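You operate a simulated robot arm through the tools that you are given. There is no shell and no other tool. Be economical: measure what you need, move in short steps, check, and stop when the job is done.

Carry out the task below with a simulated robot arm. There is one attempt and no reset: what you move stays moved.

JOB
Gauge the heat of both discs on the board, then test the cooler one's hardness.
Fine: cooler disc on the steel plate for the test, the other stays; the discs on the rail stay ungauged; both gauges put back. Set down upright: orange gauge, blue gauge.

The check looks at the end state, three seconds after you hand in, the way a careful person would. Anything else that was tipped, shoved, dropped, spilled or broken makes it a failure.

ROBOT AND FRAMES
A 7-joint arm with a two-finger parallel gripper on a trunk, on a base that drives. Base frame: it is fixed to the floor where the robot stands at the start and does not move with it; the origin is under the middle of the robot, x ahead of it, y to its left, z up; the surface under the hand at the start is at about z = 88. Readings come in cm, degrees, newtons and seconds.
With the tool pointing down near the work surface it reaches from about 28 to 72 cm from the robot's upright axis, wherever it stands. Its first joint turns from -166.0 to 166.0 degrees. Places, roughly: steel plate [50, -20, 90]. Payload 3.43 kg.
The TCP is the grasp point between the finger pads, 3 cm short of the fingertips. In the tool frame z runs along the fingers and y along their closing line. The gripper opens to 9.4 cm. The fingers are 2.8 cm wide and 1 cm thick; the gripper's body (5 by 9.6 cm) begins 5.5 cm behind the TCP.
Orientation is that of the tool frame in the base frame, as a unit quaternion [w, x, y, z]. With the fingers straight down and closing along the base's y, the tool's x points along the base's -x, its y along +y and its z along -z.

CONTROLS
- The arm moves only by the tool servo_tool. Its argument "plan" is a list of rows, each a list of 6 numbers: the shift along the tool's x, y, z in units of 40 mm (1.0 is 40 mm), then the turn, a rotation vector about the tool's x, y, z in units of 8 degrees (1.0 is 8 degrees). In form: [[x, y, z, wx, wy, wz], ...]. A call has 1 to 8 rows; each row shifts and turns the commanded pose from where the row before left it, along the tool's axes as they then stand. "gripper" is the opening in per cent of the stroke, from 0 (shut) to 100 (fully open), set as the call begins (left out, the last holds). A call with a number of a shift or a turn outside -1 to 1 is refused whole. Rows are played at 5 a second. More than 5 cm and 8.6 degrees between two rows, or a gripper value outside its range, and nothing of the call is played. Where a pose cannot be reached the arm comes as near as it can. A force on the tool above 40 N (or 10 N above the force at the start of the call, whichever is more), or a blocked arm, ends the call early, and 0.2 s more pass. Each finger travels about 10.8 cm/s and halts on what it meets, pressing with about 27 N; the grip force reading is that of the motor and also rises with nothing between the fingers. The clock runs only during rows and for 0.2 s after the last one: add rows that do not move to give the fingers time. It gives the time, the measured TCP pose, the force on the tool (base axes), the opening and the grip force at its end, in the units of the frame above (readings bear some noise), with the torque about the TCP (base axes, N m) and any sound that the robot's microphone picked up.
- Cameras (640 x 400 px; columns grow to the right, rows downward): "scene" is now at [41.83, -3.77, 125.05]; the picture's right is [0.00, -0.82, 0.57], its down [-0.50, 0.49, 0.71] and it looks along [-0.86, -0.29, -0.41] (base axes); focal length 214 px, centre (320, 200). "wrist" rides on the gripper at [7.6, 1.4, -10.3] in the tool frame; the picture's right is [-0.18, 0.98, 0.00], its down [-0.75, -0.14, -0.64] and it looks along [-0.63, -0.12, 0.77] (tool axes); focal length 243 px, centre (320, 200). There is no depth. A picture from a camera that has moved, and an enlarged one, comes with that camera's place and axes in the base frame and with its lens.
- capture(camera): a new picture of that camera. The clock stands still meanwhile.
- move_column(by): slides the trunk up (or, below 0, down) by that many cm; the arm and the scene camera ride with it, the base frame stays. It gives what a move gives, with no picture.
- drive_base(legs): drives the robot by 1 to 6 legs, each [ahead, left, turn to the left] in cm, cm and degrees, along the robot's own axes; the way and the turn of a leg run together, so that a leg with both is an arc; at most 150 cm and 180 degrees a leg. The arm and the cameras ride along, it lands a little off, and it stops where it bumps. It gives what a move gives.
- turn_head(pan, tilt): turns the head with the scene camera to pan (to the left, within 80 degrees either way) and tilt (down, from -29 to 69), counted from straight ahead of the robot. It gives what a move gives.
- zoom(camera, box): a new picture of the part [left, top, right, bottom] of that camera's present view, enlarged. The clock stands still meanwhile.
- hand_in(): hands the job in; it is judged then, once.

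Go step by step. Nothing tells you exact positions but the pictures and the camera data: compare them with the known pose of the tool, close in by small moves and look again before you grip or let go. The budget is 120 turns and 98 pictures, counting those below and the enlarged ones. Unless the task says otherwise, let go and move clear before handing in, and close with one line.

The tools are called after "Call:" as a command line: name --pt "numbers of a row" for each row, then --argument value for the rest, lists and objects as JSON in quotes. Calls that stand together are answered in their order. servo_tool: Moves the arm, as the interface text tells. Its arguments: {"type":"object","properties":{"plan":{"type":"array","items":{"type":"array","items":{"type":"number"}}},"gripper":{"type":"number"}},"required":["plan"]} The other tools are called the same way: move_column (by) slides the trunk up or down; drive_base (legs) drives the base; turn_head (pan, tilt) turns the head that bears the scene camera; capture (camera) takes a picture; zoom (camera, box) takes an enlarged picture of a part of a camera's view; hand_in () hands the job in.

At the start:

```text
time: 0.0
ee_pos: [39.86, 0.34, 117.46]
orientation: [0.0, 0.0, 1.0, 0.001]
wrist_force: [0.0, 0.0, 0.3]
ft_torque: [-0.02, 0.0, 0.05]
opening: 9.4
grasp_force: 0.1
trunk travel left (down, up): [-27.5, 31.5]
robot x, y, heading: [-0.13, -0.13, -0.1]
head pan, tilt: [-34.8, 59.7]
```

scene: 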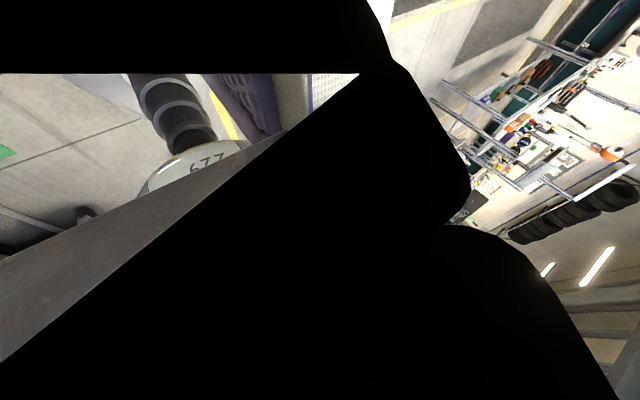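
wrist: 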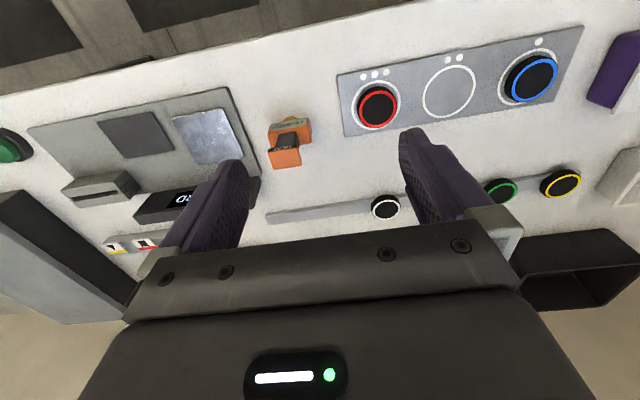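

I see a white bench with a board holding red- and blue-ringed discs, an orange gauge, a steel plate station and a display. I'll look closer first with both cameras.

Call:
zoom --camera "wrist" --box '[0, 60, 320, 260]'

Call:
zoom --camera "wrist" --box '[320, 20, 640, 220]'

Call:
turn_head --pan 0 --tilt 45

Call:
capture --camera "scene"

```text
2.00 times, centred on (160, 160) of wrist
camera zoom: at [32.21, 1.78, 127.75], right [0.18, 0.98, 0.0], down [0.75, -0.14, 0.64], along [0.63, -0.12, -0.77], focal length 485 px, centre (640, 280)
```

zoom: 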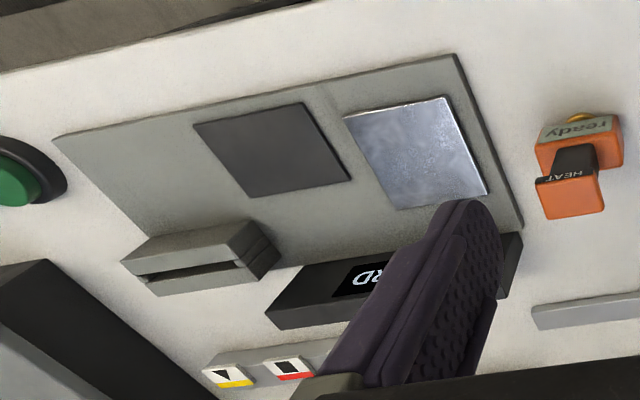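

```text
2.00 times, centred on (480, 120) of wrist
camera zoom: at [32.21, 1.78, 127.75], right [0.18, 0.98, 0.0], down [0.75, -0.14, 0.64], along [0.63, -0.12, -0.77], focal length 485 px, centre (0, 360)
```

zoom: 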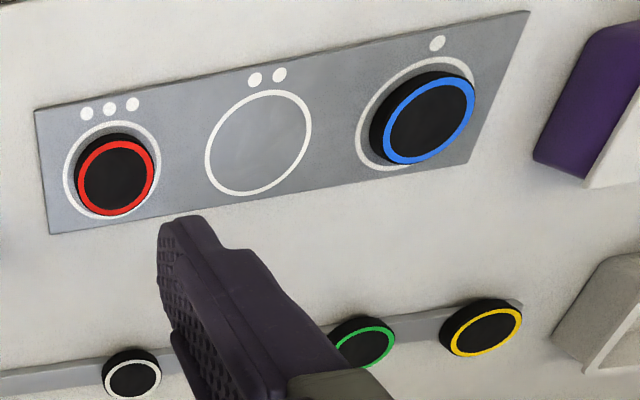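

```text
time: 1.0
ee_pos: [39.87, 0.24, 117.51]
orientation: [0.0, 0.001, 1.0, 0.0]
wrist_force: [0.2, 0.9, 0.2]
ft_torque: [-0.03, 0.0, 0.0]
opening: 9.4
grasp_force: 0.1
trunk travel left (down, up): [-27.5, 31.5]
robot x, y, heading: [-0.08, -0.11, -0.1]
head pan, tilt: [0.0, 45.0]
```

```text
93 pictures are left
camera scene: at [43.74, 0.04, 122.41], right [0.0, -1.0, 0.0], down [-0.71, 0.0, 0.71], along [-0.71, 0.0, -0.71], focal length 214 px, centre (320, 200)
```

scene: 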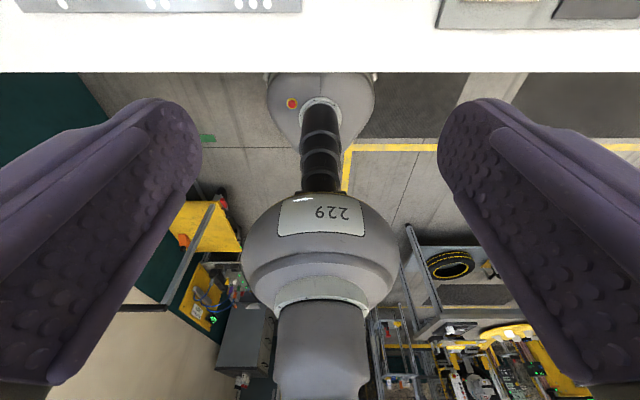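

The scene camera hangs close by the hand looking back; tilting it up should look ahead over the bench. I'll look around both ways.

Call:
turn_head --pan 0 --tilt -29

Call:
capture --camera "scene"

Call:
turn_head --pan 50 --tilt -10

Call:
capture --camera "scene"

Call:
turn_head --pan -50 --tilt -10

Call:
capture --camera "scene"

```text
time: 2.5
ee_pos: [40.06, 0.21, 117.53]
orientation: [0.0, 0.001, 1.0, 0.0]
wrist_force: [-1.4, -0.1, -0.8]
ft_torque: [0.03, 0.04, 0.02]
opening: 9.41
grasp_force: 0.1
trunk travel left (down, up): [-27.5, 31.5]
robot x, y, heading: [-0.01, 0.07, 0.1]
head pan, tilt: [0.0, -28.6]
```

```text
92 pictures are left
camera scene: at [54.84, 0.05, 123.84], right [0.0, -1.0, 0.0], down [-0.88, 0.0, -0.48], along [0.48, 0.0, -0.88], focal length 214 px, centre (320, 200)
```

scene: 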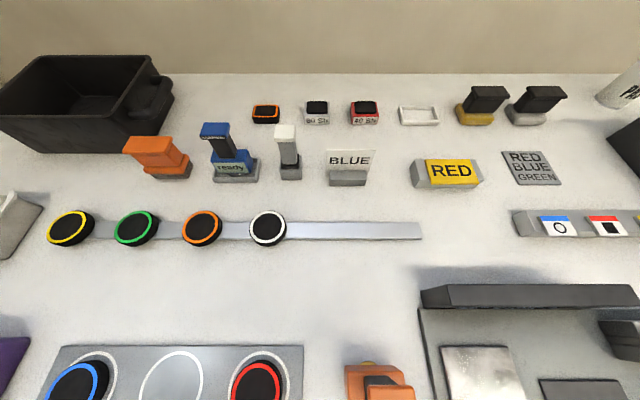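

```text
time: 3.6
ee_pos: [39.84, 0.35, 117.55]
orientation: [0.0, 0.0, 1.0, 0.0]
wrist_force: [0.1, -0.6, -0.8]
ft_torque: [-0.02, 0.02, 0.01]
opening: 9.4
grasp_force: 0.2
trunk travel left (down, up): [-27.5, 31.5]
robot x, y, heading: [-0.03, -0.19, -0.0]
head pan, tilt: [50.0, -10.0]
```

```text
91 pictures are left
camera scene: at [52.37, 6.5, 125.12], right [0.0, -0.64, -0.77], down [-0.98, 0.13, -0.11], along [0.17, 0.75, -0.63], focal length 214 px, centre (320, 200)
```

scene: 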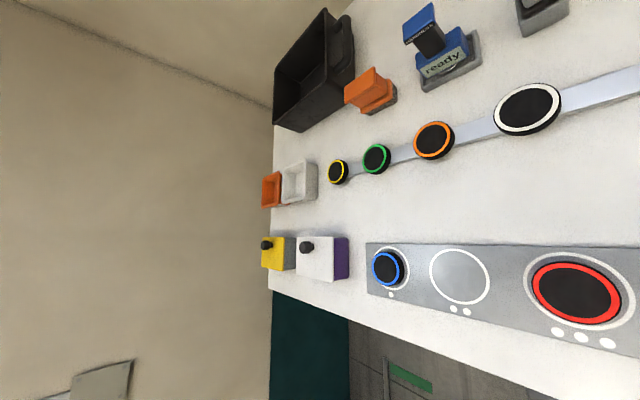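

```text
time: 5.4
ee_pos: [39.84, 0.26, 117.52]
orientation: [0.001, 0.0, 1.0, 0.0]
wrist_force: [-0.2, -0.4, 0.0]
ft_torque: [0.0, -0.01, -0.01]
opening: 9.38
grasp_force: 0.1
trunk travel left (down, up): [-27.5, 31.5]
robot x, y, heading: [-0.02, -0.03, 0.2]
head pan, tilt: [-50.0, -10.0]
```

```text
90 pictures are left
camera scene: at [52.36, -6.4, 125.12], right [0.0, -0.64, 0.77], down [-0.98, -0.13, -0.11], along [0.17, -0.75, -0.63], focal length 214 px, centre (320, 200)
```

scene: 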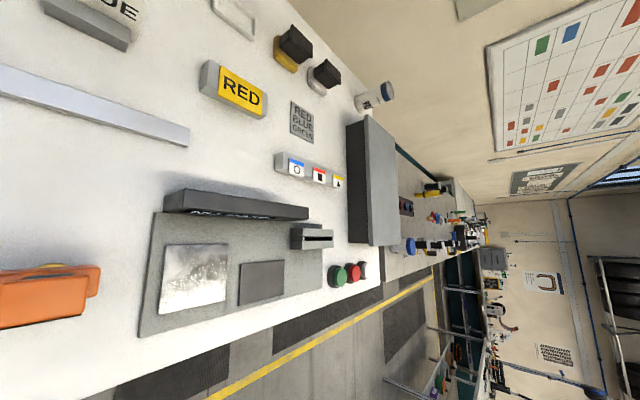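

The bench has gauges and signs at the back, a rail with four discs, the board with red and blue, and the hardness station on the right. I'll zoom in on details.

Call:
turn_head --pan 0 --tilt -29

Call:
zoom --camera "scene" --box '[100, 80, 320, 218]'

Call:
zoom --camera "scene" --box '[320, 60, 640, 260]'

Call:
turn_head --pan 0 --tilt -3

Call:
capture --camera "scene"

```text
time: 6.6
ee_pos: [39.79, 0.31, 117.52]
orientation: [0.0, 0.0, 1.0, 0.0]
wrist_force: [0.7, -0.9, -0.9]
ft_torque: [0.01, -0.01, -0.01]
opening: 9.4
grasp_force: 0.1
trunk travel left (down, up): [-27.5, 31.5]
robot x, y, heading: [0.03, 0.37, -0.1]
head pan, tilt: [0.0, -28.6]
```

```text
2.90 times, centred on (210, 149) of scene
camera zoom: at [54.85, 0.04, 123.84], right [0.0, -1.0, 0.0], down [-0.88, 0.0, -0.48], along [0.48, 0.0, -0.88], focal length 622 px, centre (639, 348)
```

zoom: 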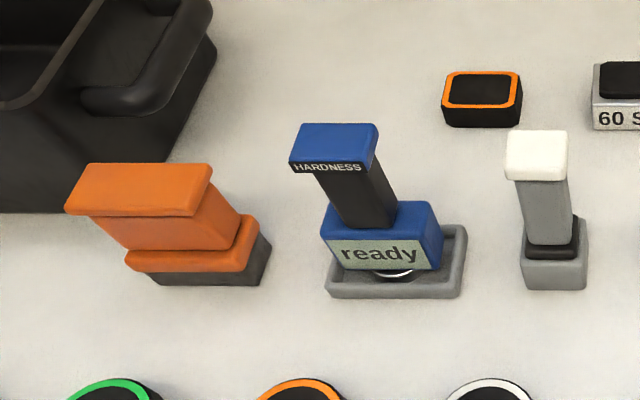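

```text
2.00 times, centred on (480, 160) of scene
camera zoom: at [54.85, 0.04, 123.84], right [0.0, -1.0, 0.0], down [-0.88, 0.0, -0.48], along [0.48, 0.0, -0.88], focal length 429 px, centre (0, 280)
```

zoom: 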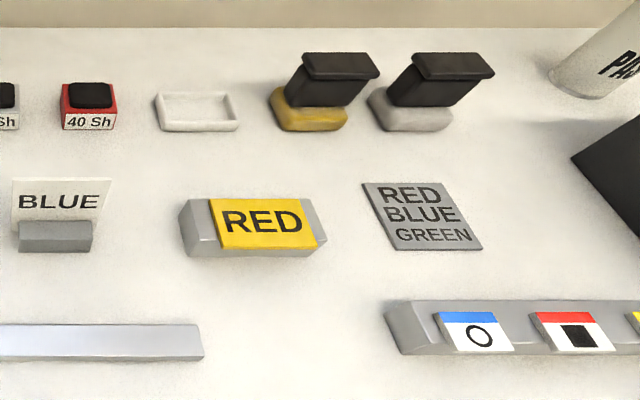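

```text
time: 7.5
ee_pos: [39.87, 0.17, 117.48]
orientation: [-0.001, 0.0, 1.0, 0.0]
wrist_force: [0.5, 0.6, 0.7]
ft_torque: [-0.01, 0.02, 0.02]
opening: 9.4
grasp_force: 0.0
trunk travel left (down, up): [-27.5, 31.5]
robot x, y, heading: [-0.0, 0.15, -0.3]
head pan, tilt: [0.0, -3.0]
```

```text
87 pictures are left
camera scene: at [51.31, 0.05, 121.69], right [0.0, -1.0, 0.0], down [-1.0, 0.0, -0.05], along [0.05, 0.0, -1.0], focal length 214 px, centre (320, 200)
```

scene: 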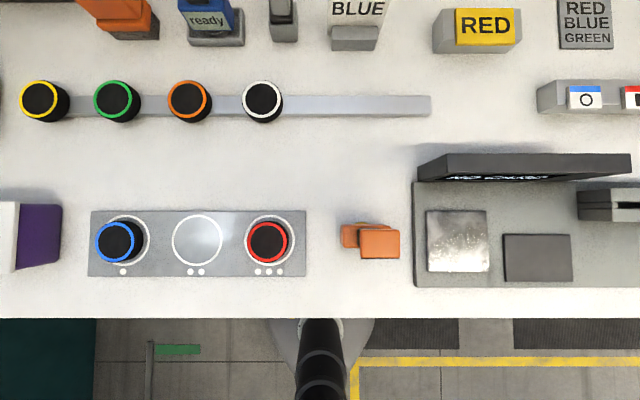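

The overhead view is clear. I'll look closer at the orange gauge and the board from both cameras.

Call:
zoom --camera "scene" --box '[320, 190, 432, 260]'

Call:
zoom --camera "wrist" --box '[240, 95, 352, 165]'

Call:
zoom --camera "scene" --box '[80, 195, 320, 285]'

Call:
zoom --camera "scene" --box '[400, 140, 640, 290]'

```text
5.71 times, centred on (376, 225) of scene
camera zoom: at [51.31, 0.05, 121.69], right [0.0, -1.0, 0.0], down [-1.0, 0.0, -0.05], along [0.05, 0.0, -1.0], focal length 1226 px, centre (0, 57)
```

zoom: 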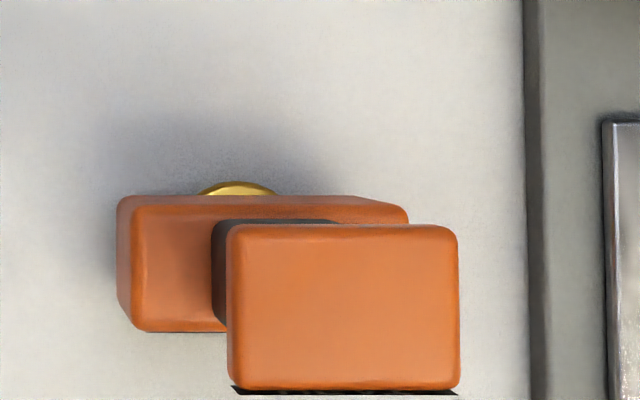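

```text
5.71 times, centred on (296, 130) of wrist
camera zoom: at [32.21, 1.78, 127.75], right [0.18, 0.98, 0.0], down [0.75, -0.14, 0.64], along [0.63, -0.12, -0.77], focal length 1386 px, centre (457, 600)
```

zoom: 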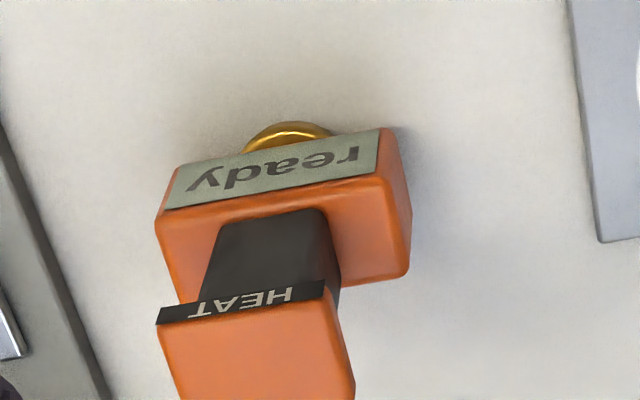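

```text
2.67 times, centred on (200, 240) of scene
camera zoom: at [51.31, 0.05, 121.69], right [0.0, -1.0, 0.0], down [-1.0, 0.0, -0.05], along [0.05, 0.0, -1.0], focal length 572 px, centre (640, 93)
```

zoom: 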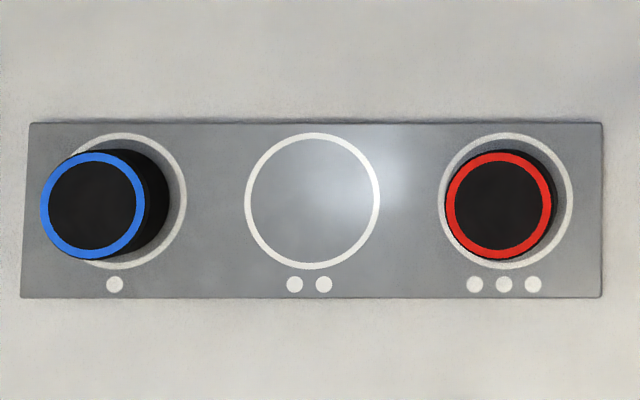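

```text
2.67 times, centred on (520, 215) of scene
camera zoom: at [51.31, 0.05, 121.69], right [0.0, -1.0, 0.0], down [-1.0, 0.0, -0.05], along [0.05, 0.0, -1.0], focal length 572 px, centre (-213, 160)
```

zoom: 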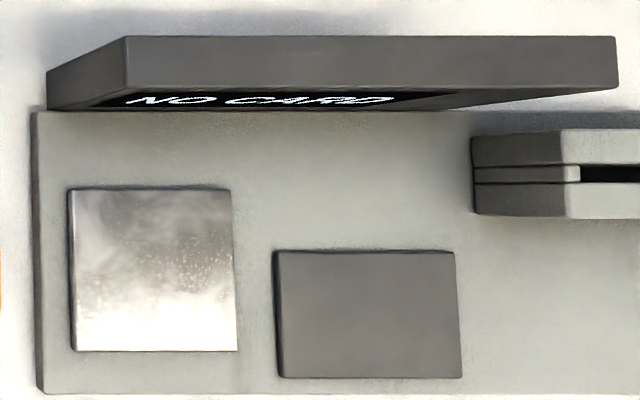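

The orange gauge's cap is about (47.9, -6.1) with its top near z 99. I'll move above it and check.

Call:
servo_tool --pt "-0.7 -0.5 0 0 0 0" --pt "-0.7 -0.55 0 0 0 0" --pt "-0.6 -0.55 0.3 0 0 0" --pt "0 0 0.8 0 0 0" --pt "0 0 0.8 0 0 0" --pt "0 0 0 0 0 0" --gripper 100

Call:
capture --camera "wrist"

Call:
capture --camera "scene"

```text
time: 8.9
ee_pos: [47.92, -6.12, 109.64]
orientation: [0.0, 0.0, 1.0, 0.0]
wrist_force: [0.0, -0.3, 0.3]
ft_torque: [0.0, -0.01, -0.02]
opening: 9.39
grasp_force: 0.1
trunk travel left (down, up): [-27.5, 31.5]
robot x, y, heading: [0.05, 0.54, 0.1]
head pan, tilt: [0.0, -3.0]
```

```text
82 pictures are left
camera wrist: at [40.18, -4.52, 119.98], right [0.18, 0.98, 0.0], down [0.75, -0.14, 0.64], along [0.63, -0.12, -0.77], focal length 243 px, centre (320, 200)
```

wrist: 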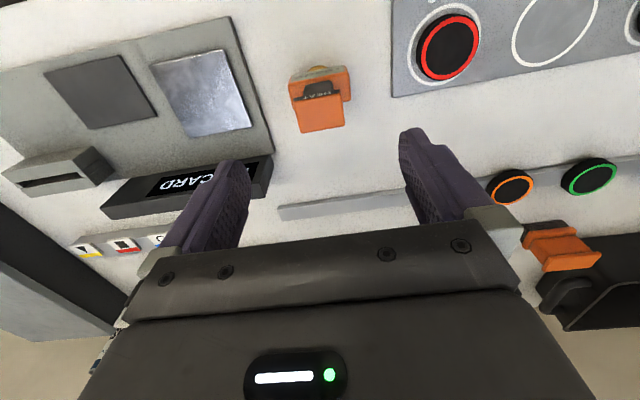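

```text
81 pictures are left
camera scene: at [59.27, -6.25, 113.92], right [0.0, -1.0, 0.0], down [-1.0, 0.0, -0.05], along [0.05, 0.0, -1.0], focal length 214 px, centre (320, 200)
```

scene: 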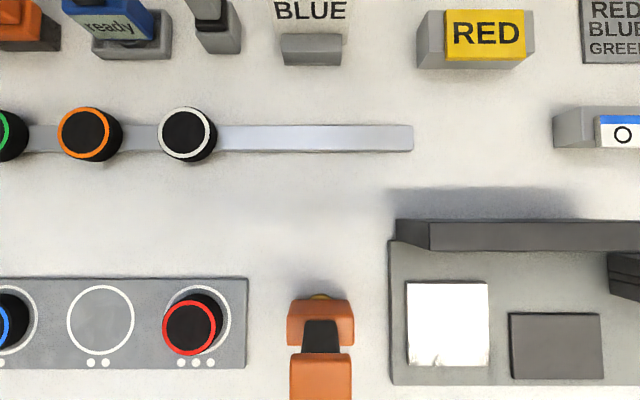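

The gauge is centred under the hand (both cameras ride with it). I'll descend most of the way and check the clearance.

Call:
servo_tool --pt "0 0 0.8 0 0 0" --pt "0 0 0.8 0 0 0" --pt "0 0 0.7 0 0 0" --pt "0 0 0 0 0 0"

Call:
capture --camera "wrist"

Call:
turn_head --pan 0 --tilt 45

Call:
capture --camera "scene"

```text
time: 9.9
ee_pos: [47.92, -6.2, 100.45]
orientation: [0.0, 0.0, 1.0, 0.0]
wrist_force: [0.2, 0.0, -0.7]
ft_torque: [0.0, 0.02, 0.0]
opening: 9.4
grasp_force: 0.1
trunk travel left (down, up): [-27.5, 31.5]
robot x, y, heading: [0.05, -0.2, 0.3]
head pan, tilt: [0.0, -3.0]
```

```text
80 pictures are left
camera wrist: at [40.16, -4.6, 110.74], right [0.18, 0.98, 0.0], down [0.75, -0.14, 0.64], along [0.63, -0.12, -0.77], focal length 243 px, centre (320, 200)
```

wrist: 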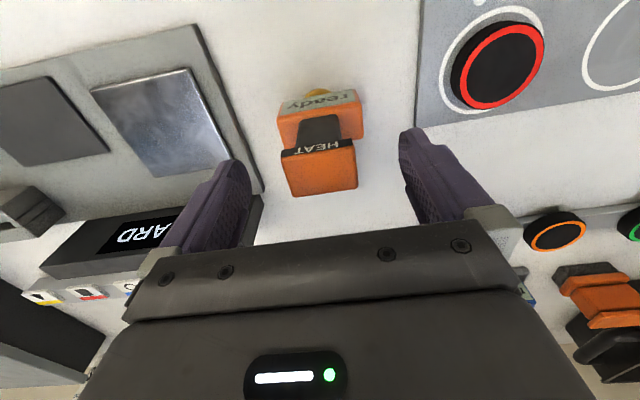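

```text
time: 11.1
ee_pos: [47.86, -6.06, 100.51]
orientation: [0.0, -0.001, 1.0, 0.0]
wrist_force: [0.2, 0.2, 0.0]
ft_torque: [-0.01, -0.01, -0.02]
opening: 9.4
grasp_force: 0.0
trunk travel left (down, up): [-27.5, 31.5]
robot x, y, heading: [0.12, 0.08, -0.0]
head pan, tilt: [0.0, 45.0]
```

```text
79 pictures are left
camera scene: at [51.7, -6.33, 105.42], right [0.0, -1.0, 0.0], down [-0.71, 0.0, 0.71], along [-0.71, 0.0, -0.71], focal length 214 px, centre (320, 200)
```

scene: 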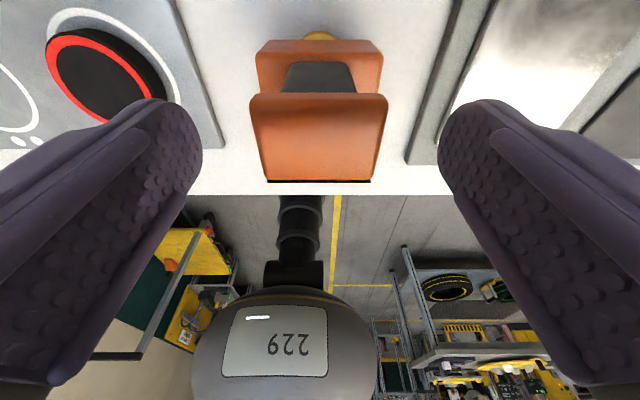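

Fingers are symmetric about the cap. Descending to z≈97.7 and then gripping.

Call:
servo_tool --pt "0 -0.03 0.4 0 0 0" --pt "0 0 0.3 0 0 0" --pt "0 0 0 0 0 0"

Call:
servo_tool --pt "0 0 0 0 0 0" --pt "0 0 0 0 0 0" --pt "0 0 0 0 0 0" --pt "0 0 0 0 0 0" --gripper 0

Call:
capture --camera "scene"

Call:
capture --camera "wrist"

```text
time: 11.8
ee_pos: [47.94, -6.36, 97.75]
orientation: [0.0, 0.0, 1.0, 0.0]
wrist_force: [0.5, -0.2, -0.1]
ft_torque: [-0.01, 0.02, 0.02]
opening: 9.38
grasp_force: 0.0
trunk travel left (down, up): [-27.5, 31.5]
robot x, y, heading: [0.12, -0.16, 0.1]
head pan, tilt: [0.0, 45.0]
```

```text
time: 12.8
ee_pos: [47.82, -6.39, 97.59]
orientation: [0.0, 0.001, 1.0, 0.0]
wrist_force: [-0.5, -0.6, 0.2]
ft_torque: [0.0, -0.04, 0.03]
opening: 4.6
grasp_force: 27.5
trunk travel left (down, up): [-27.5, 31.5]
robot x, y, heading: [0.25, -0.13, -0.2]
head pan, tilt: [0.0, 45.0]
```

```text
78 pictures are left
camera scene: at [51.75, -6.53, 102.68], right [0.0, -1.0, 0.0], down [-0.71, 0.0, 0.71], along [-0.71, 0.0, -0.71], focal length 214 px, centre (320, 200)
```

scene: 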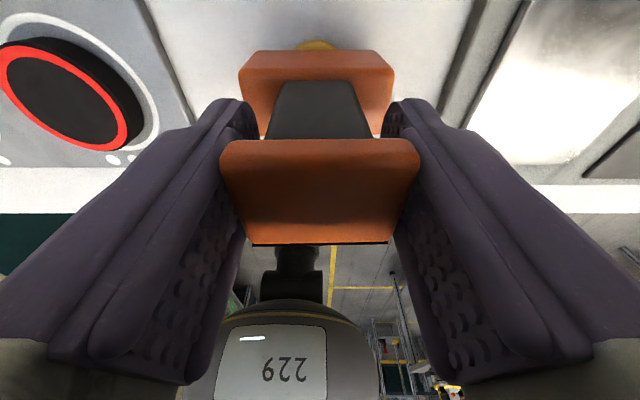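

```text
77 pictures are left
camera wrist: at [40.22, -4.8, 108.02], right [0.18, 0.98, 0.0], down [0.75, -0.14, 0.64], along [0.63, -0.12, -0.77], focal length 243 px, centre (320, 200)
```

wrist: 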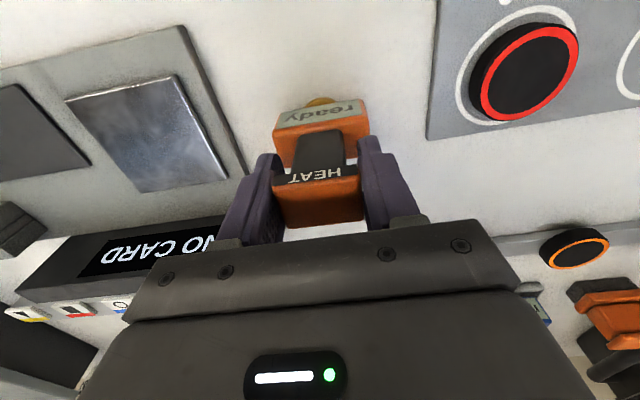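

The gauge is held firmly. I'll lift and carry it above the red disc at about (46.9, 7.6).

Call:
servo_tool --pt "0 0 -0.4 0 0 0" --pt "0 0 -0.6 0 0 0" --pt "0 0 -0.6 0 0 0" --pt "0.05 0.7 0 0 0 0" --pt "0.1 1 0 0 0 0" --pt "0.1 1 0 0 0 0" --pt "0 0.79 0 0 0 0" --pt "0 0 0 0 0 0"

Call:
capture --camera "scene"

Call:
capture --camera "wrist"

```text
time: 14.7
ee_pos: [46.95, 7.67, 103.98]
orientation: [-0.001, 0.0, 1.0, 0.0]
wrist_force: [0.0, 0.0, -1.1]
ft_torque: [-0.06, 0.0, -0.01]
opening: 4.64
grasp_force: 26.9
trunk travel left (down, up): [-27.5, 31.5]
robot x, y, heading: [-0.15, 0.05, -0.4]
head pan, tilt: [0.0, 45.0]
```

```text
76 pictures are left
camera scene: at [50.86, 7.38, 109.01], right [0.0, -1.0, 0.0], down [-0.71, 0.0, 0.71], along [-0.71, 0.0, -0.71], focal length 214 px, centre (320, 200)
```

scene: 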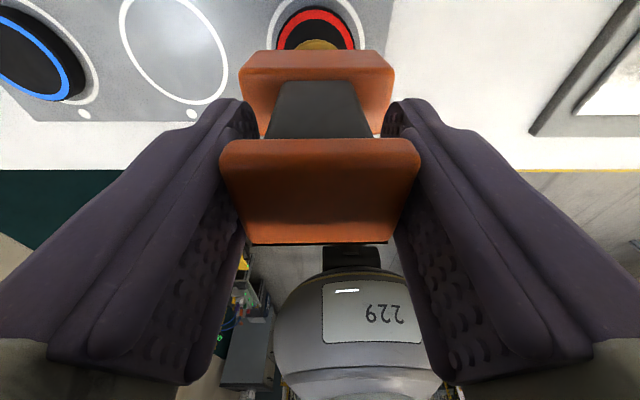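

```text
75 pictures are left
camera wrist: at [39.33, 9.11, 114.34], right [0.18, 0.98, 0.0], down [0.75, -0.14, 0.64], along [0.63, -0.12, -0.77], focal length 243 px, centre (320, 200)
```

wrist: 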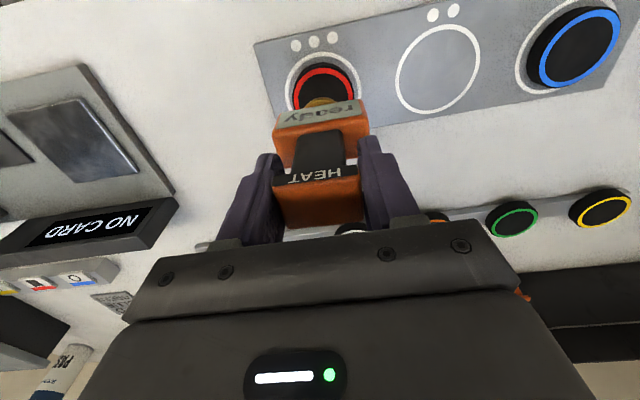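

Aligned with the red disc in both views. I'll lower gently until contact.

Call:
servo_tool --pt "0 0 0.4 0 0 0" --pt "0 0 0.3 0 0 0" --pt "0 0 0 0 0 0"

Call:
servo_tool --pt "0 0 0.08 0 0 0" --pt "0 0 0 0 0 0"

Call:
capture --camera "wrist"

```text
time: 15.4
ee_pos: [47.05, 7.65, 101.41]
orientation: [0.0, 0.0, 1.0, 0.0]
wrist_force: [-0.9, 0.4, -1.5]
ft_torque: [0.03, -0.02, 0.02]
opening: 4.61
grasp_force: 27.1
trunk travel left (down, up): [-27.5, 31.5]
robot x, y, heading: [-0.07, -0.14, 0.1]
head pan, tilt: [0.0, 45.0]
```

```text
time: 16.1
ee_pos: [46.95, 7.7, 101.18]
orientation: [0.0, 0.0, 1.0, 0.0]
wrist_force: [0.0, 0.2, -2.1]
ft_torque: [0.0, -0.02, -0.01]
opening: 4.61
grasp_force: 27.7
trunk travel left (down, up): [-27.5, 31.5]
robot x, y, heading: [0.16, 0.07, -0.1]
head pan, tilt: [0.0, 45.0]
```

```text
74 pictures are left
camera wrist: at [39.28, 9.2, 111.45], right [0.18, 0.98, 0.0], down [0.75, -0.14, 0.64], along [0.63, -0.12, -0.77], focal length 243 px, centre (320, 200)
```

wrist: 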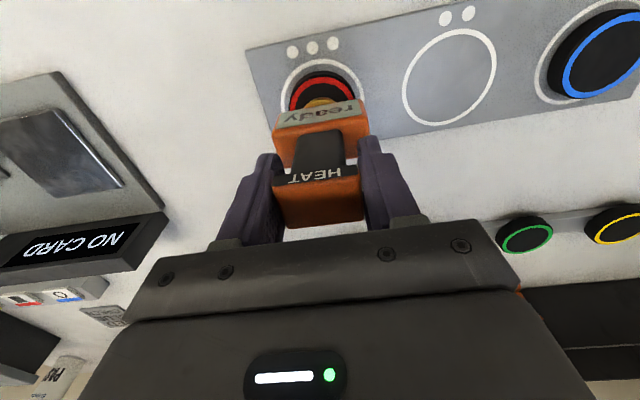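

Call:
servo_tool --pt "0 0 0.06 0 0 0" --pt "0 0 0.06 0 0 0" --pt "0 0 0 0 0 0"

Call:
servo_tool --pt "0 0 0.05 0 0 0" --pt "0 0 0 0 0 0"

Call:
zoom --camera "wrist" --box '[240, 50, 400, 150]'

```text
time: 16.9
ee_pos: [46.86, 7.7, 100.81]
orientation: [0.0, 0.0, 1.0, 0.0]
wrist_force: [0.1, 0.0, -0.2]
ft_torque: [-0.02, 0.02, 0.02]
opening: 4.63
grasp_force: 27.0
trunk travel left (down, up): [-27.5, 31.5]
robot x, y, heading: [-0.19, -0.06, -0.1]
head pan, tilt: [0.0, 45.0]
```

```text
time: 17.4
ee_pos: [46.96, 7.77, 100.47]
orientation: [0.001, -0.001, 1.0, 0.0]
wrist_force: [-0.7, 0.1, -1.6]
ft_torque: [0.02, 0.0, -0.02]
opening: 4.63
grasp_force: 27.1
trunk travel left (down, up): [-27.5, 31.5]
robot x, y, heading: [-0.14, -0.3, 0.1]
head pan, tilt: [0.0, 45.0]
```

```text
4.00 times, centred on (320, 100) of wrist
camera zoom: at [39.25, 9.28, 110.79], right [0.18, 0.98, 0.0], down [0.75, -0.14, 0.64], along [0.63, -0.12, -0.77], focal length 970 px, centre (320, 600)
```

zoom: 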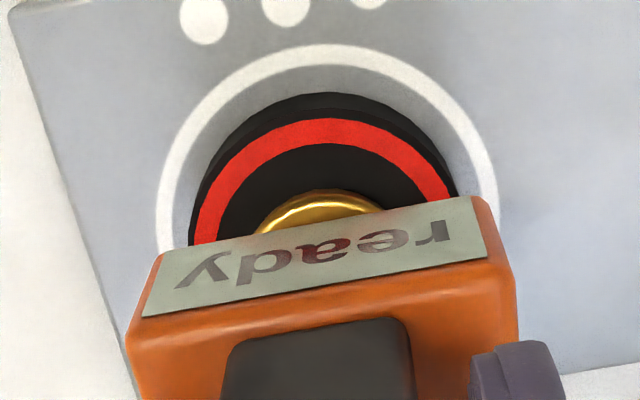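

No contact yet. Continuing down in millimetre steps.

Call:
servo_tool --pt "0 0 0.05 0 0 0" --pt "0 0 0 0 0 0"

Call:
servo_tool --pt "0 0 0.05 0 0 0" --pt "0 0 0 0 0 0"

Call:
zoom --camera "wrist" --box '[240, 50, 400, 150]'

```text
time: 18.1
ee_pos: [46.95, 7.71, 100.33]
orientation: [0.0, 0.0, 1.0, 0.0]
wrist_force: [-0.2, 0.0, -0.9]
ft_torque: [0.0, 0.02, 0.01]
opening: 4.61
grasp_force: 27.1
trunk travel left (down, up): [-27.5, 31.5]
robot x, y, heading: [0.11, -0.3, -0.1]
head pan, tilt: [0.0, 45.0]
```

```text
time: 18.6
ee_pos: [46.93, 7.74, 100.09]
orientation: [0.0, 0.0, 1.0, 0.0]
wrist_force: [-1.0, -0.7, -1.9]
ft_torque: [0.01, 0.0, 0.02]
opening: 4.62
grasp_force: 27.1
trunk travel left (down, up): [-27.5, 31.5]
robot x, y, heading: [-0.09, -0.15, 0.1]
head pan, tilt: [0.0, 45.0]
```

```text
4.00 times, centred on (320, 100) of wrist
camera zoom: at [39.32, 9.3, 110.41], right [0.18, 0.98, 0.0], down [0.75, -0.14, 0.64], along [0.63, -0.12, -0.77], focal length 970 px, centre (320, 600)
```

zoom: 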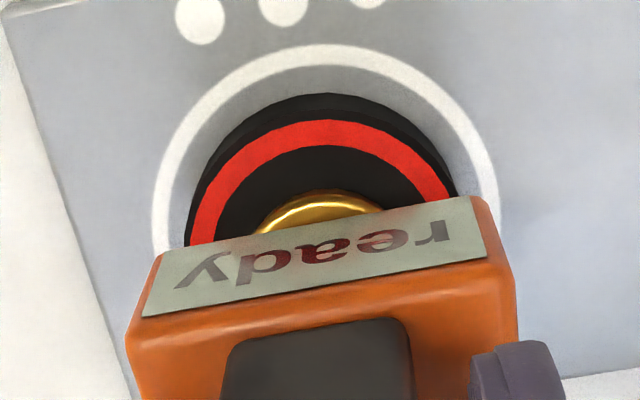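

Call:
servo_tool --pt "0 0 0.05 0 0 0" --pt "0 0 0 0 0 0"

Call:
servo_tool --pt "0 0 0.05 0 0 0" --pt "0 0 0 0 0 0"

Call:
zoom --camera "wrist" --box '[240, 50, 400, 150]'

```text
time: 19.2
ee_pos: [46.87, 7.74, 100.19]
orientation: [0.002, 0.0, 1.0, 0.0]
wrist_force: [1.1, 2.0, 18.1]
ft_torque: [-0.06, -0.15, 0.01]
opening: 4.59
grasp_force: 26.4
trunk travel left (down, up): [-27.5, 31.5]
robot x, y, heading: [-0.22, -0.17, 0.1]
head pan, tilt: [0.0, 45.0]
```

```text
time: 19.9
ee_pos: [46.87, 7.61, 99.87]
orientation: [0.001, 0.0, 1.0, 0.0]
wrist_force: [1.3, 4.0, 25.7]
ft_torque: [0.09, -0.12, 0.06]
opening: 4.62
grasp_force: 26.5
trunk travel left (down, up): [-27.5, 31.5]
robot x, y, heading: [-0.19, -0.09, -0.2]
head pan, tilt: [0.0, 45.0]
```

```text
4.00 times, centred on (320, 100) of wrist
camera zoom: at [39.16, 9.26, 110.08], right [0.18, 0.98, 0.0], down [0.75, -0.14, 0.64], along [0.63, -0.12, -0.77], focal length 970 px, centre (320, 600)
```

zoom: 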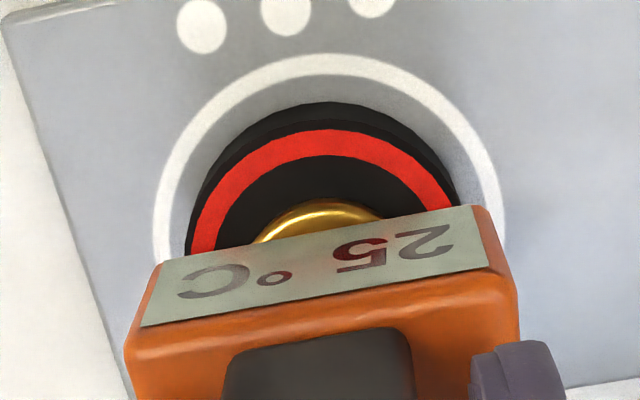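

Red reads about 25 °C. I'll hold a second to make sure it's settled.

Call:
servo_tool --pt "0 0 0 0 0 0" --pt "0 0 0 0 0 0" --pt "0 0 0 0 0 0" --pt "0 0 0 0 0 0" --pt "0 0 0 0 0 0" --pt "0 0 0 0 0 0"

Call:
zoom --camera "wrist" --box '[272, 90, 368, 150]'

Call:
servo_tool --pt "0 0 -0.1 0 0 0" --pt "0 0 -0.4 0 0 0" --pt "0 0 -0.5 0 0 0" --pt "0 0 0 0 0 0"

Call:
zoom --camera "wrist" --box '[240, 50, 400, 150]'

```text
time: 21.2
ee_pos: [46.71, 7.66, 99.81]
orientation: [-0.001, 0.0, 1.0, 0.0]
wrist_force: [0.7, 2.5, 22.3]
ft_torque: [-0.01, -0.01, -0.01]
opening: 4.62
grasp_force: 26.9
trunk travel left (down, up): [-27.5, 31.5]
robot x, y, heading: [0.31, 0.18, -0.0]
head pan, tilt: [0.0, 45.0]
```

```text
6.67 times, centred on (320, 120) of wrist
camera zoom: at [39.14, 9.23, 110.06], right [0.18, 0.98, 0.0], down [0.75, -0.14, 0.64], along [0.63, -0.12, -0.77], focal length 1618 px, centre (320, 733)
```

zoom: 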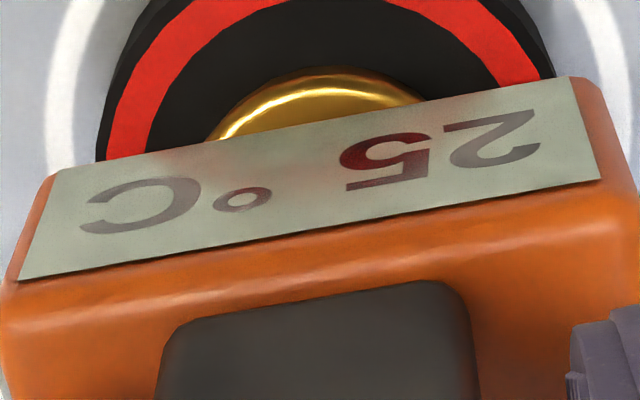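

```text
time: 22.2
ee_pos: [46.97, 7.68, 103.78]
orientation: [0.0, 0.0, 1.0, 0.0]
wrist_force: [-0.2, 0.0, -1.2]
ft_torque: [-0.05, -0.01, -0.01]
opening: 4.61
grasp_force: 26.9
trunk travel left (down, up): [-27.5, 31.5]
robot x, y, heading: [-0.11, 0.23, 0.1]
head pan, tilt: [0.0, 45.0]
```

```text
4.00 times, centred on (320, 100) of wrist
camera zoom: at [39.34, 9.33, 114.05], right [0.18, 0.98, 0.0], down [0.75, -0.14, 0.64], along [0.63, -0.12, -0.77], focal length 970 px, centre (320, 600)
```

zoom: 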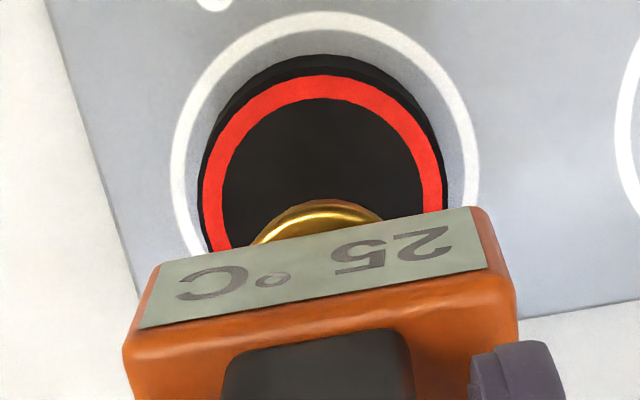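

Red is 25 °C. Next I'll carry the gauge above the blue disc at about (46.9, 29.9).

Call:
servo_tool --pt "0 0.6 -0.2 0 0 0" --pt "0 1 0 0 0 0" --pt "0 1 0 0 0 0" --pt "0 1 0 0 0 0" --pt "0 1 0 0 0 0" --pt "0 0.9 0 0 0 0" --pt "0 0 0 0 0 0" --pt "0 0 0 0 0 0"

Call:
capture --camera "scene"

Call:
zoom --camera "wrist" --box '[240, 50, 400, 150]'

```text
time: 24.1
ee_pos: [46.98, 29.76, 104.45]
orientation: [0.0, 0.0, 1.0, 0.0]
wrist_force: [-0.5, 0.0, -1.3]
ft_torque: [0.02, 0.0, 0.02]
opening: 4.64
grasp_force: 26.9
trunk travel left (down, up): [-27.5, 31.5]
robot x, y, heading: [0.21, -0.28, -0.2]
head pan, tilt: [0.0, 45.0]
```

```text
68 pictures are left
camera scene: at [50.81, 29.62, 109.33], right [0.0, -1.0, 0.0], down [-0.71, 0.0, 0.71], along [-0.71, 0.0, -0.71], focal length 214 px, centre (320, 200)
```

scene: 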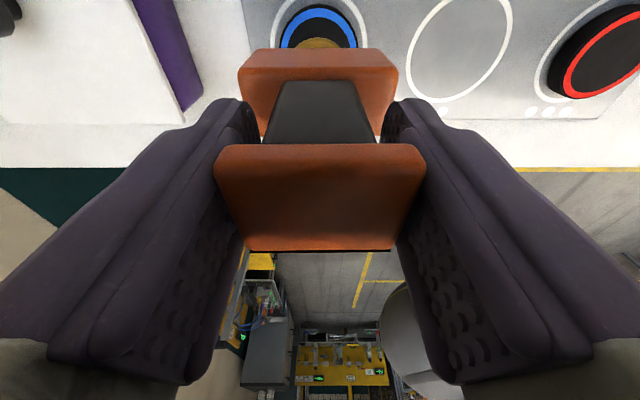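

```text
4.00 times, centred on (320, 100) of wrist
camera zoom: at [39.28, 31.35, 114.67], right [0.18, 0.98, 0.0], down [0.75, -0.14, 0.64], along [0.63, -0.12, -0.77], focal length 970 px, centre (320, 600)
```

zoom: 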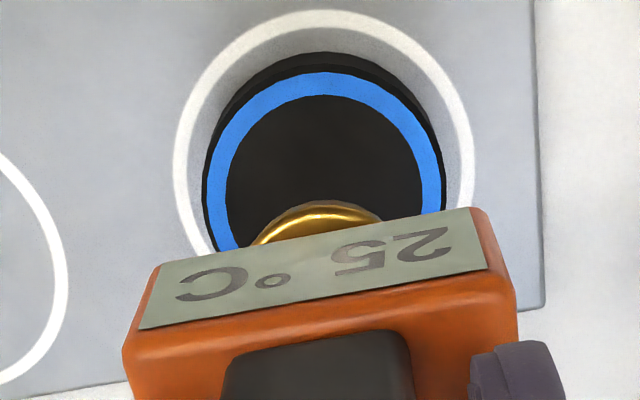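

Aligned with the blue disc. Lowering to contact.

Call:
servo_tool --pt "0 0 0.5 0 0 0" --pt "0 0 0.4 0 0 0" --pt "0 0 0.07 0 0 0" --pt "0 0 0 0 0 0"

Call:
servo_tool --pt "0 0 0.05 0 0 0" --pt "0 0 0 0 0 0"

Call:
servo_tool --pt "0 0 0.05 0 0 0" --pt "0 0 0 0 0 0"

```text
time: 25.1
ee_pos: [46.85, 29.74, 100.59]
orientation: [0.0, 0.0, 1.0, 0.0]
wrist_force: [0.8, 0.3, -2.0]
ft_torque: [-0.01, 0.01, -0.02]
opening: 4.63
grasp_force: 26.6
trunk travel left (down, up): [-27.5, 31.5]
robot x, y, heading: [0.24, -0.07, 0.0]
head pan, tilt: [0.0, 45.0]
```

```text
time: 25.6
ee_pos: [46.93, 29.71, 100.35]
orientation: [0.0, 0.0, 1.0, 0.0]
wrist_force: [-0.6, -0.3, -1.0]
ft_torque: [-0.01, 0.02, -0.01]
opening: 4.59
grasp_force: 27.1
trunk travel left (down, up): [-27.5, 31.5]
robot x, y, heading: [0.14, -0.03, 0.2]
head pan, tilt: [0.0, 45.0]
```

```text
time: 26.2
ee_pos: [46.81, 29.52, 100.15]
orientation: [0.0, 0.0, 1.0, 0.0]
wrist_force: [0.6, -0.7, -2.1]
ft_torque: [-0.01, -0.03, 0.0]
opening: 4.6
grasp_force: 27.0
trunk travel left (down, up): [-27.5, 31.5]
robot x, y, heading: [-0.21, -0.53, -0.1]
head pan, tilt: [0.0, 45.0]
```

Call:
servo_tool --pt "0 0 0.05 0 0 0" --pt "0 0 0 0 0 0"

Call:
servo_tool --pt "0 0 0.04 0 0 0" --pt "0 0 0 0 0 0" --pt "0 0 0 0 0 0"

Call:
zoom --camera "wrist" --box '[240, 50, 400, 150]'

```text
time: 26.9
ee_pos: [46.83, 29.57, 100.1]
orientation: [0.001, 0.0, 1.0, 0.0]
wrist_force: [-0.3, 0.5, -1.7]
ft_torque: [-0.02, 0.0, 0.0]
opening: 4.63
grasp_force: 27.2
trunk travel left (down, up): [-27.5, 31.5]
robot x, y, heading: [-0.31, 0.18, 0.2]
head pan, tilt: [0.0, 45.0]
```

```text
time: 27.6
ee_pos: [46.82, 29.69, 99.91]
orientation: [0.0, 0.001, 1.0, 0.001]
wrist_force: [1.1, 0.0, -2.2]
ft_torque: [0.04, 0.0, 0.04]
opening: 4.6
grasp_force: 27.5
trunk travel left (down, up): [-27.5, 31.5]
robot x, y, heading: [-0.31, 0.23, -0.1]
head pan, tilt: [0.0, 45.0]
```

```text
4.00 times, centred on (320, 100) of wrist
camera zoom: at [39.19, 31.22, 110.13], right [0.18, 0.98, 0.0], down [0.75, -0.14, 0.64], along [0.63, -0.12, -0.77], focal length 970 px, centre (320, 600)
```

zoom: 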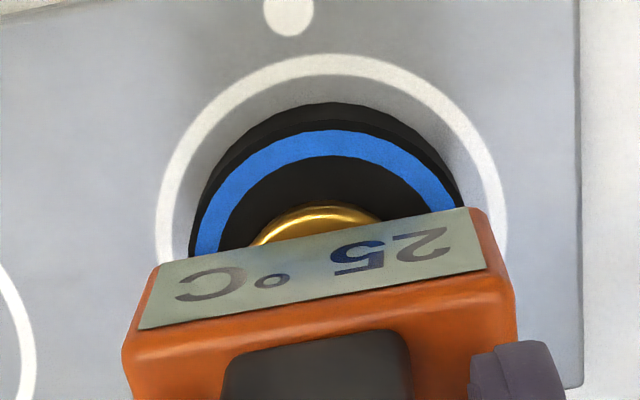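

Call:
servo_tool --pt "0 0 0.05 0 0 0" --pt "0 0 0 0 0 0"

Call:
servo_tool --pt "0 0 0.05 0 0 0" --pt "0 0 0 0 0 0" --pt "0 0 0 0 0 0"

Call:
zoom --camera "wrist" --box '[240, 50, 400, 150]'

```text
time: 28.2
ee_pos: [46.81, 29.57, 99.8]
orientation: [0.001, 0.0, 1.0, 0.001]
wrist_force: [-2.4, 1.6, 18.1]
ft_torque: [-0.09, 0.18, -0.01]
opening: 4.61
grasp_force: 27.2
trunk travel left (down, up): [-27.5, 31.5]
robot x, y, heading: [0.29, -0.19, -0.1]
head pan, tilt: [0.0, 45.0]
```

```text
time: 29.1
ee_pos: [46.9, 29.69, 99.58]
orientation: [0.001, 0.0, 1.0, 0.001]
wrist_force: [2.1, 1.0, 24.8]
ft_torque: [0.04, -0.12, 0.05]
opening: 4.6
grasp_force: 26.9
trunk travel left (down, up): [-27.5, 31.5]
robot x, y, heading: [0.01, -0.35, -0.2]
head pan, tilt: [0.0, 45.0]
```

```text
4.00 times, centred on (320, 100) of wrist
camera zoom: at [39.2, 31.2, 109.83], right [0.18, 0.98, 0.0], down [0.75, -0.14, 0.64], along [0.63, -0.12, -0.77], focal length 970 px, centre (320, 600)
```

zoom: 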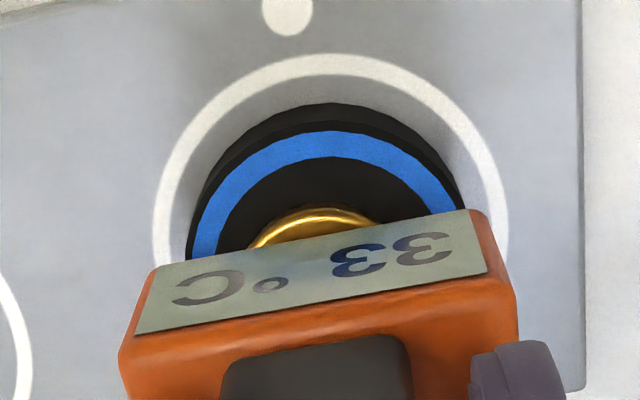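

Blue reads 33 °C, so red (25 °C) is cooler. Returning the orange gauge to its spot at (47.9, -6.35).

Call:
servo_tool --pt "0 0 -0.1 0 0 0" --pt "0 0 -0.5 0 0 0" --pt "0 0 -0.6 0 0 0" --pt "0 -0.7 0 0 0 0" --pt "0 -1 0 0 0 0" --pt "0 -1 0 0 0 0" --pt "0 -1 0 0 0 0" --pt "0 -1 0 0 0 0"

Call:
servo_tool --pt "0 -1 0 0 0 0" --pt "0 -1 0 0 0 0" --pt "-0.1 -1 0 0 0 0" --pt "-0.15 -1 0 0 0 0" --pt "0 -0.3 0 0 0 0" --pt "0 0 0.5 0 0 0" --pt "0 0 0.4 0 0 0" --pt "0 0 0 0 0 0"

Call:
capture --camera "scene"

Call:
capture --camera "wrist"

```text
time: 30.9
ee_pos: [46.94, 10.9, 104.43]
orientation: [0.0, 0.001, 1.0, 0.0]
wrist_force: [-0.3, 0.2, -1.4]
ft_torque: [0.02, 0.0, -0.01]
opening: 4.6
grasp_force: 27.3
trunk travel left (down, up): [-27.5, 31.5]
robot x, y, heading: [0.18, -0.1, 0.2]
head pan, tilt: [0.0, 45.0]
```

```text
time: 32.6
ee_pos: [47.83, -6.14, 100.67]
orientation: [0.0, 0.0, 1.0, -0.001]
wrist_force: [0.4, -0.1, -2.5]
ft_torque: [-0.04, 0.01, 0.0]
opening: 4.58
grasp_force: 26.9
trunk travel left (down, up): [-27.5, 31.5]
robot x, y, heading: [-0.1, 0.09, -0.1]
head pan, tilt: [0.0, 45.0]
```

```text
64 pictures are left
camera scene: at [51.77, -6.43, 105.53], right [0.0, -1.0, 0.0], down [-0.71, 0.0, 0.71], along [-0.71, 0.0, -0.71], focal length 214 px, centre (320, 200)
```

scene: 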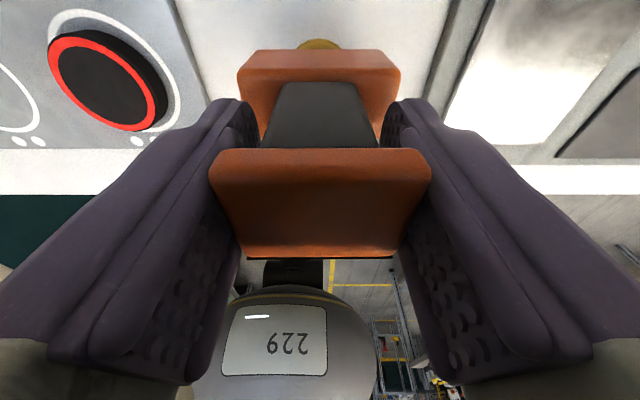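

```text
63 pictures are left
camera wrist: at [40.24, -4.7, 110.86], right [0.18, 0.98, 0.0], down [0.75, -0.14, 0.64], along [0.63, -0.12, -0.77], focal length 243 px, centre (320, 200)
```

wrist: 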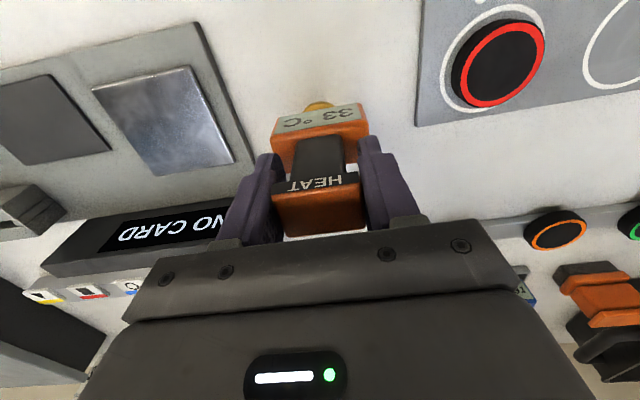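

Call:
servo_tool --pt "0 -0.03 0.4 0 0 0" --pt "0 0 0.32 0 0 0" --pt "0 0 0 0 0 0"

Call:
servo_tool --pt "0 0 0.05 0 0 0" --pt "0 0 0 0 0 0"

Call:
servo_tool --pt "0 0 0.04 0 0 0" --pt "0 0 0 0 0 0"

```text
time: 33.5
ee_pos: [47.99, -6.45, 97.63]
orientation: [0.0, 0.0, 1.0, -0.001]
wrist_force: [-0.5, 0.2, -1.3]
ft_torque: [0.0, -0.02, 0.01]
opening: 4.61
grasp_force: 26.7
trunk travel left (down, up): [-27.5, 31.5]
robot x, y, heading: [0.3, -0.02, 0.0]
head pan, tilt: [0.0, 45.0]
```

```text
time: 34.0
ee_pos: [47.94, -6.29, 97.57]
orientation: [0.0, -0.001, 1.0, -0.002]
wrist_force: [0.6, -0.6, -1.8]
ft_torque: [0.02, 0.01, 0.01]
opening: 4.62
grasp_force: 27.5
trunk travel left (down, up): [-27.5, 31.5]
robot x, y, heading: [-0.02, 0.07, -0.2]
head pan, tilt: [0.0, 45.0]
```

```text
time: 34.6
ee_pos: [47.94, -6.44, 97.43]
orientation: [0.0, 0.0, 1.0, 0.001]
wrist_force: [-0.3, -1.1, -1.8]
ft_torque: [-0.03, 0.03, 0.03]
opening: 4.61
grasp_force: 26.9
trunk travel left (down, up): [-27.5, 31.5]
robot x, y, heading: [-0.24, -0.01, 0.1]
head pan, tilt: [0.0, 45.0]
```

Call:
servo_tool --pt "0 0 0.04 0 0 0" --pt "0 0 0 0 0 0"

Call:
servo_tool --pt "0 0 0.04 0 0 0" --pt "0 0 0 0 0 0"

```text
time: 35.2
ee_pos: [47.84, -6.49, 97.35]
orientation: [0.0, 0.0, 1.0, 0.001]
wrist_force: [0.8, -0.1, -2.3]
ft_torque: [-0.03, 0.02, 0.03]
opening: 4.62
grasp_force: 26.5
trunk travel left (down, up): [-27.5, 31.5]
robot x, y, heading: [-0.13, 0.05, -0.0]
head pan, tilt: [0.0, 45.0]
```

```text
time: 35.9
ee_pos: [47.86, -6.46, 97.22]
orientation: [0.001, 0.0, 1.0, 0.001]
wrist_force: [-1.0, 0.2, 16.0]
ft_torque: [-0.06, 0.19, -0.01]
opening: 4.63
grasp_force: 27.4
trunk travel left (down, up): [-27.5, 31.5]
robot x, y, heading: [-0.24, -0.04, 0.2]
head pan, tilt: [0.0, 45.0]
```

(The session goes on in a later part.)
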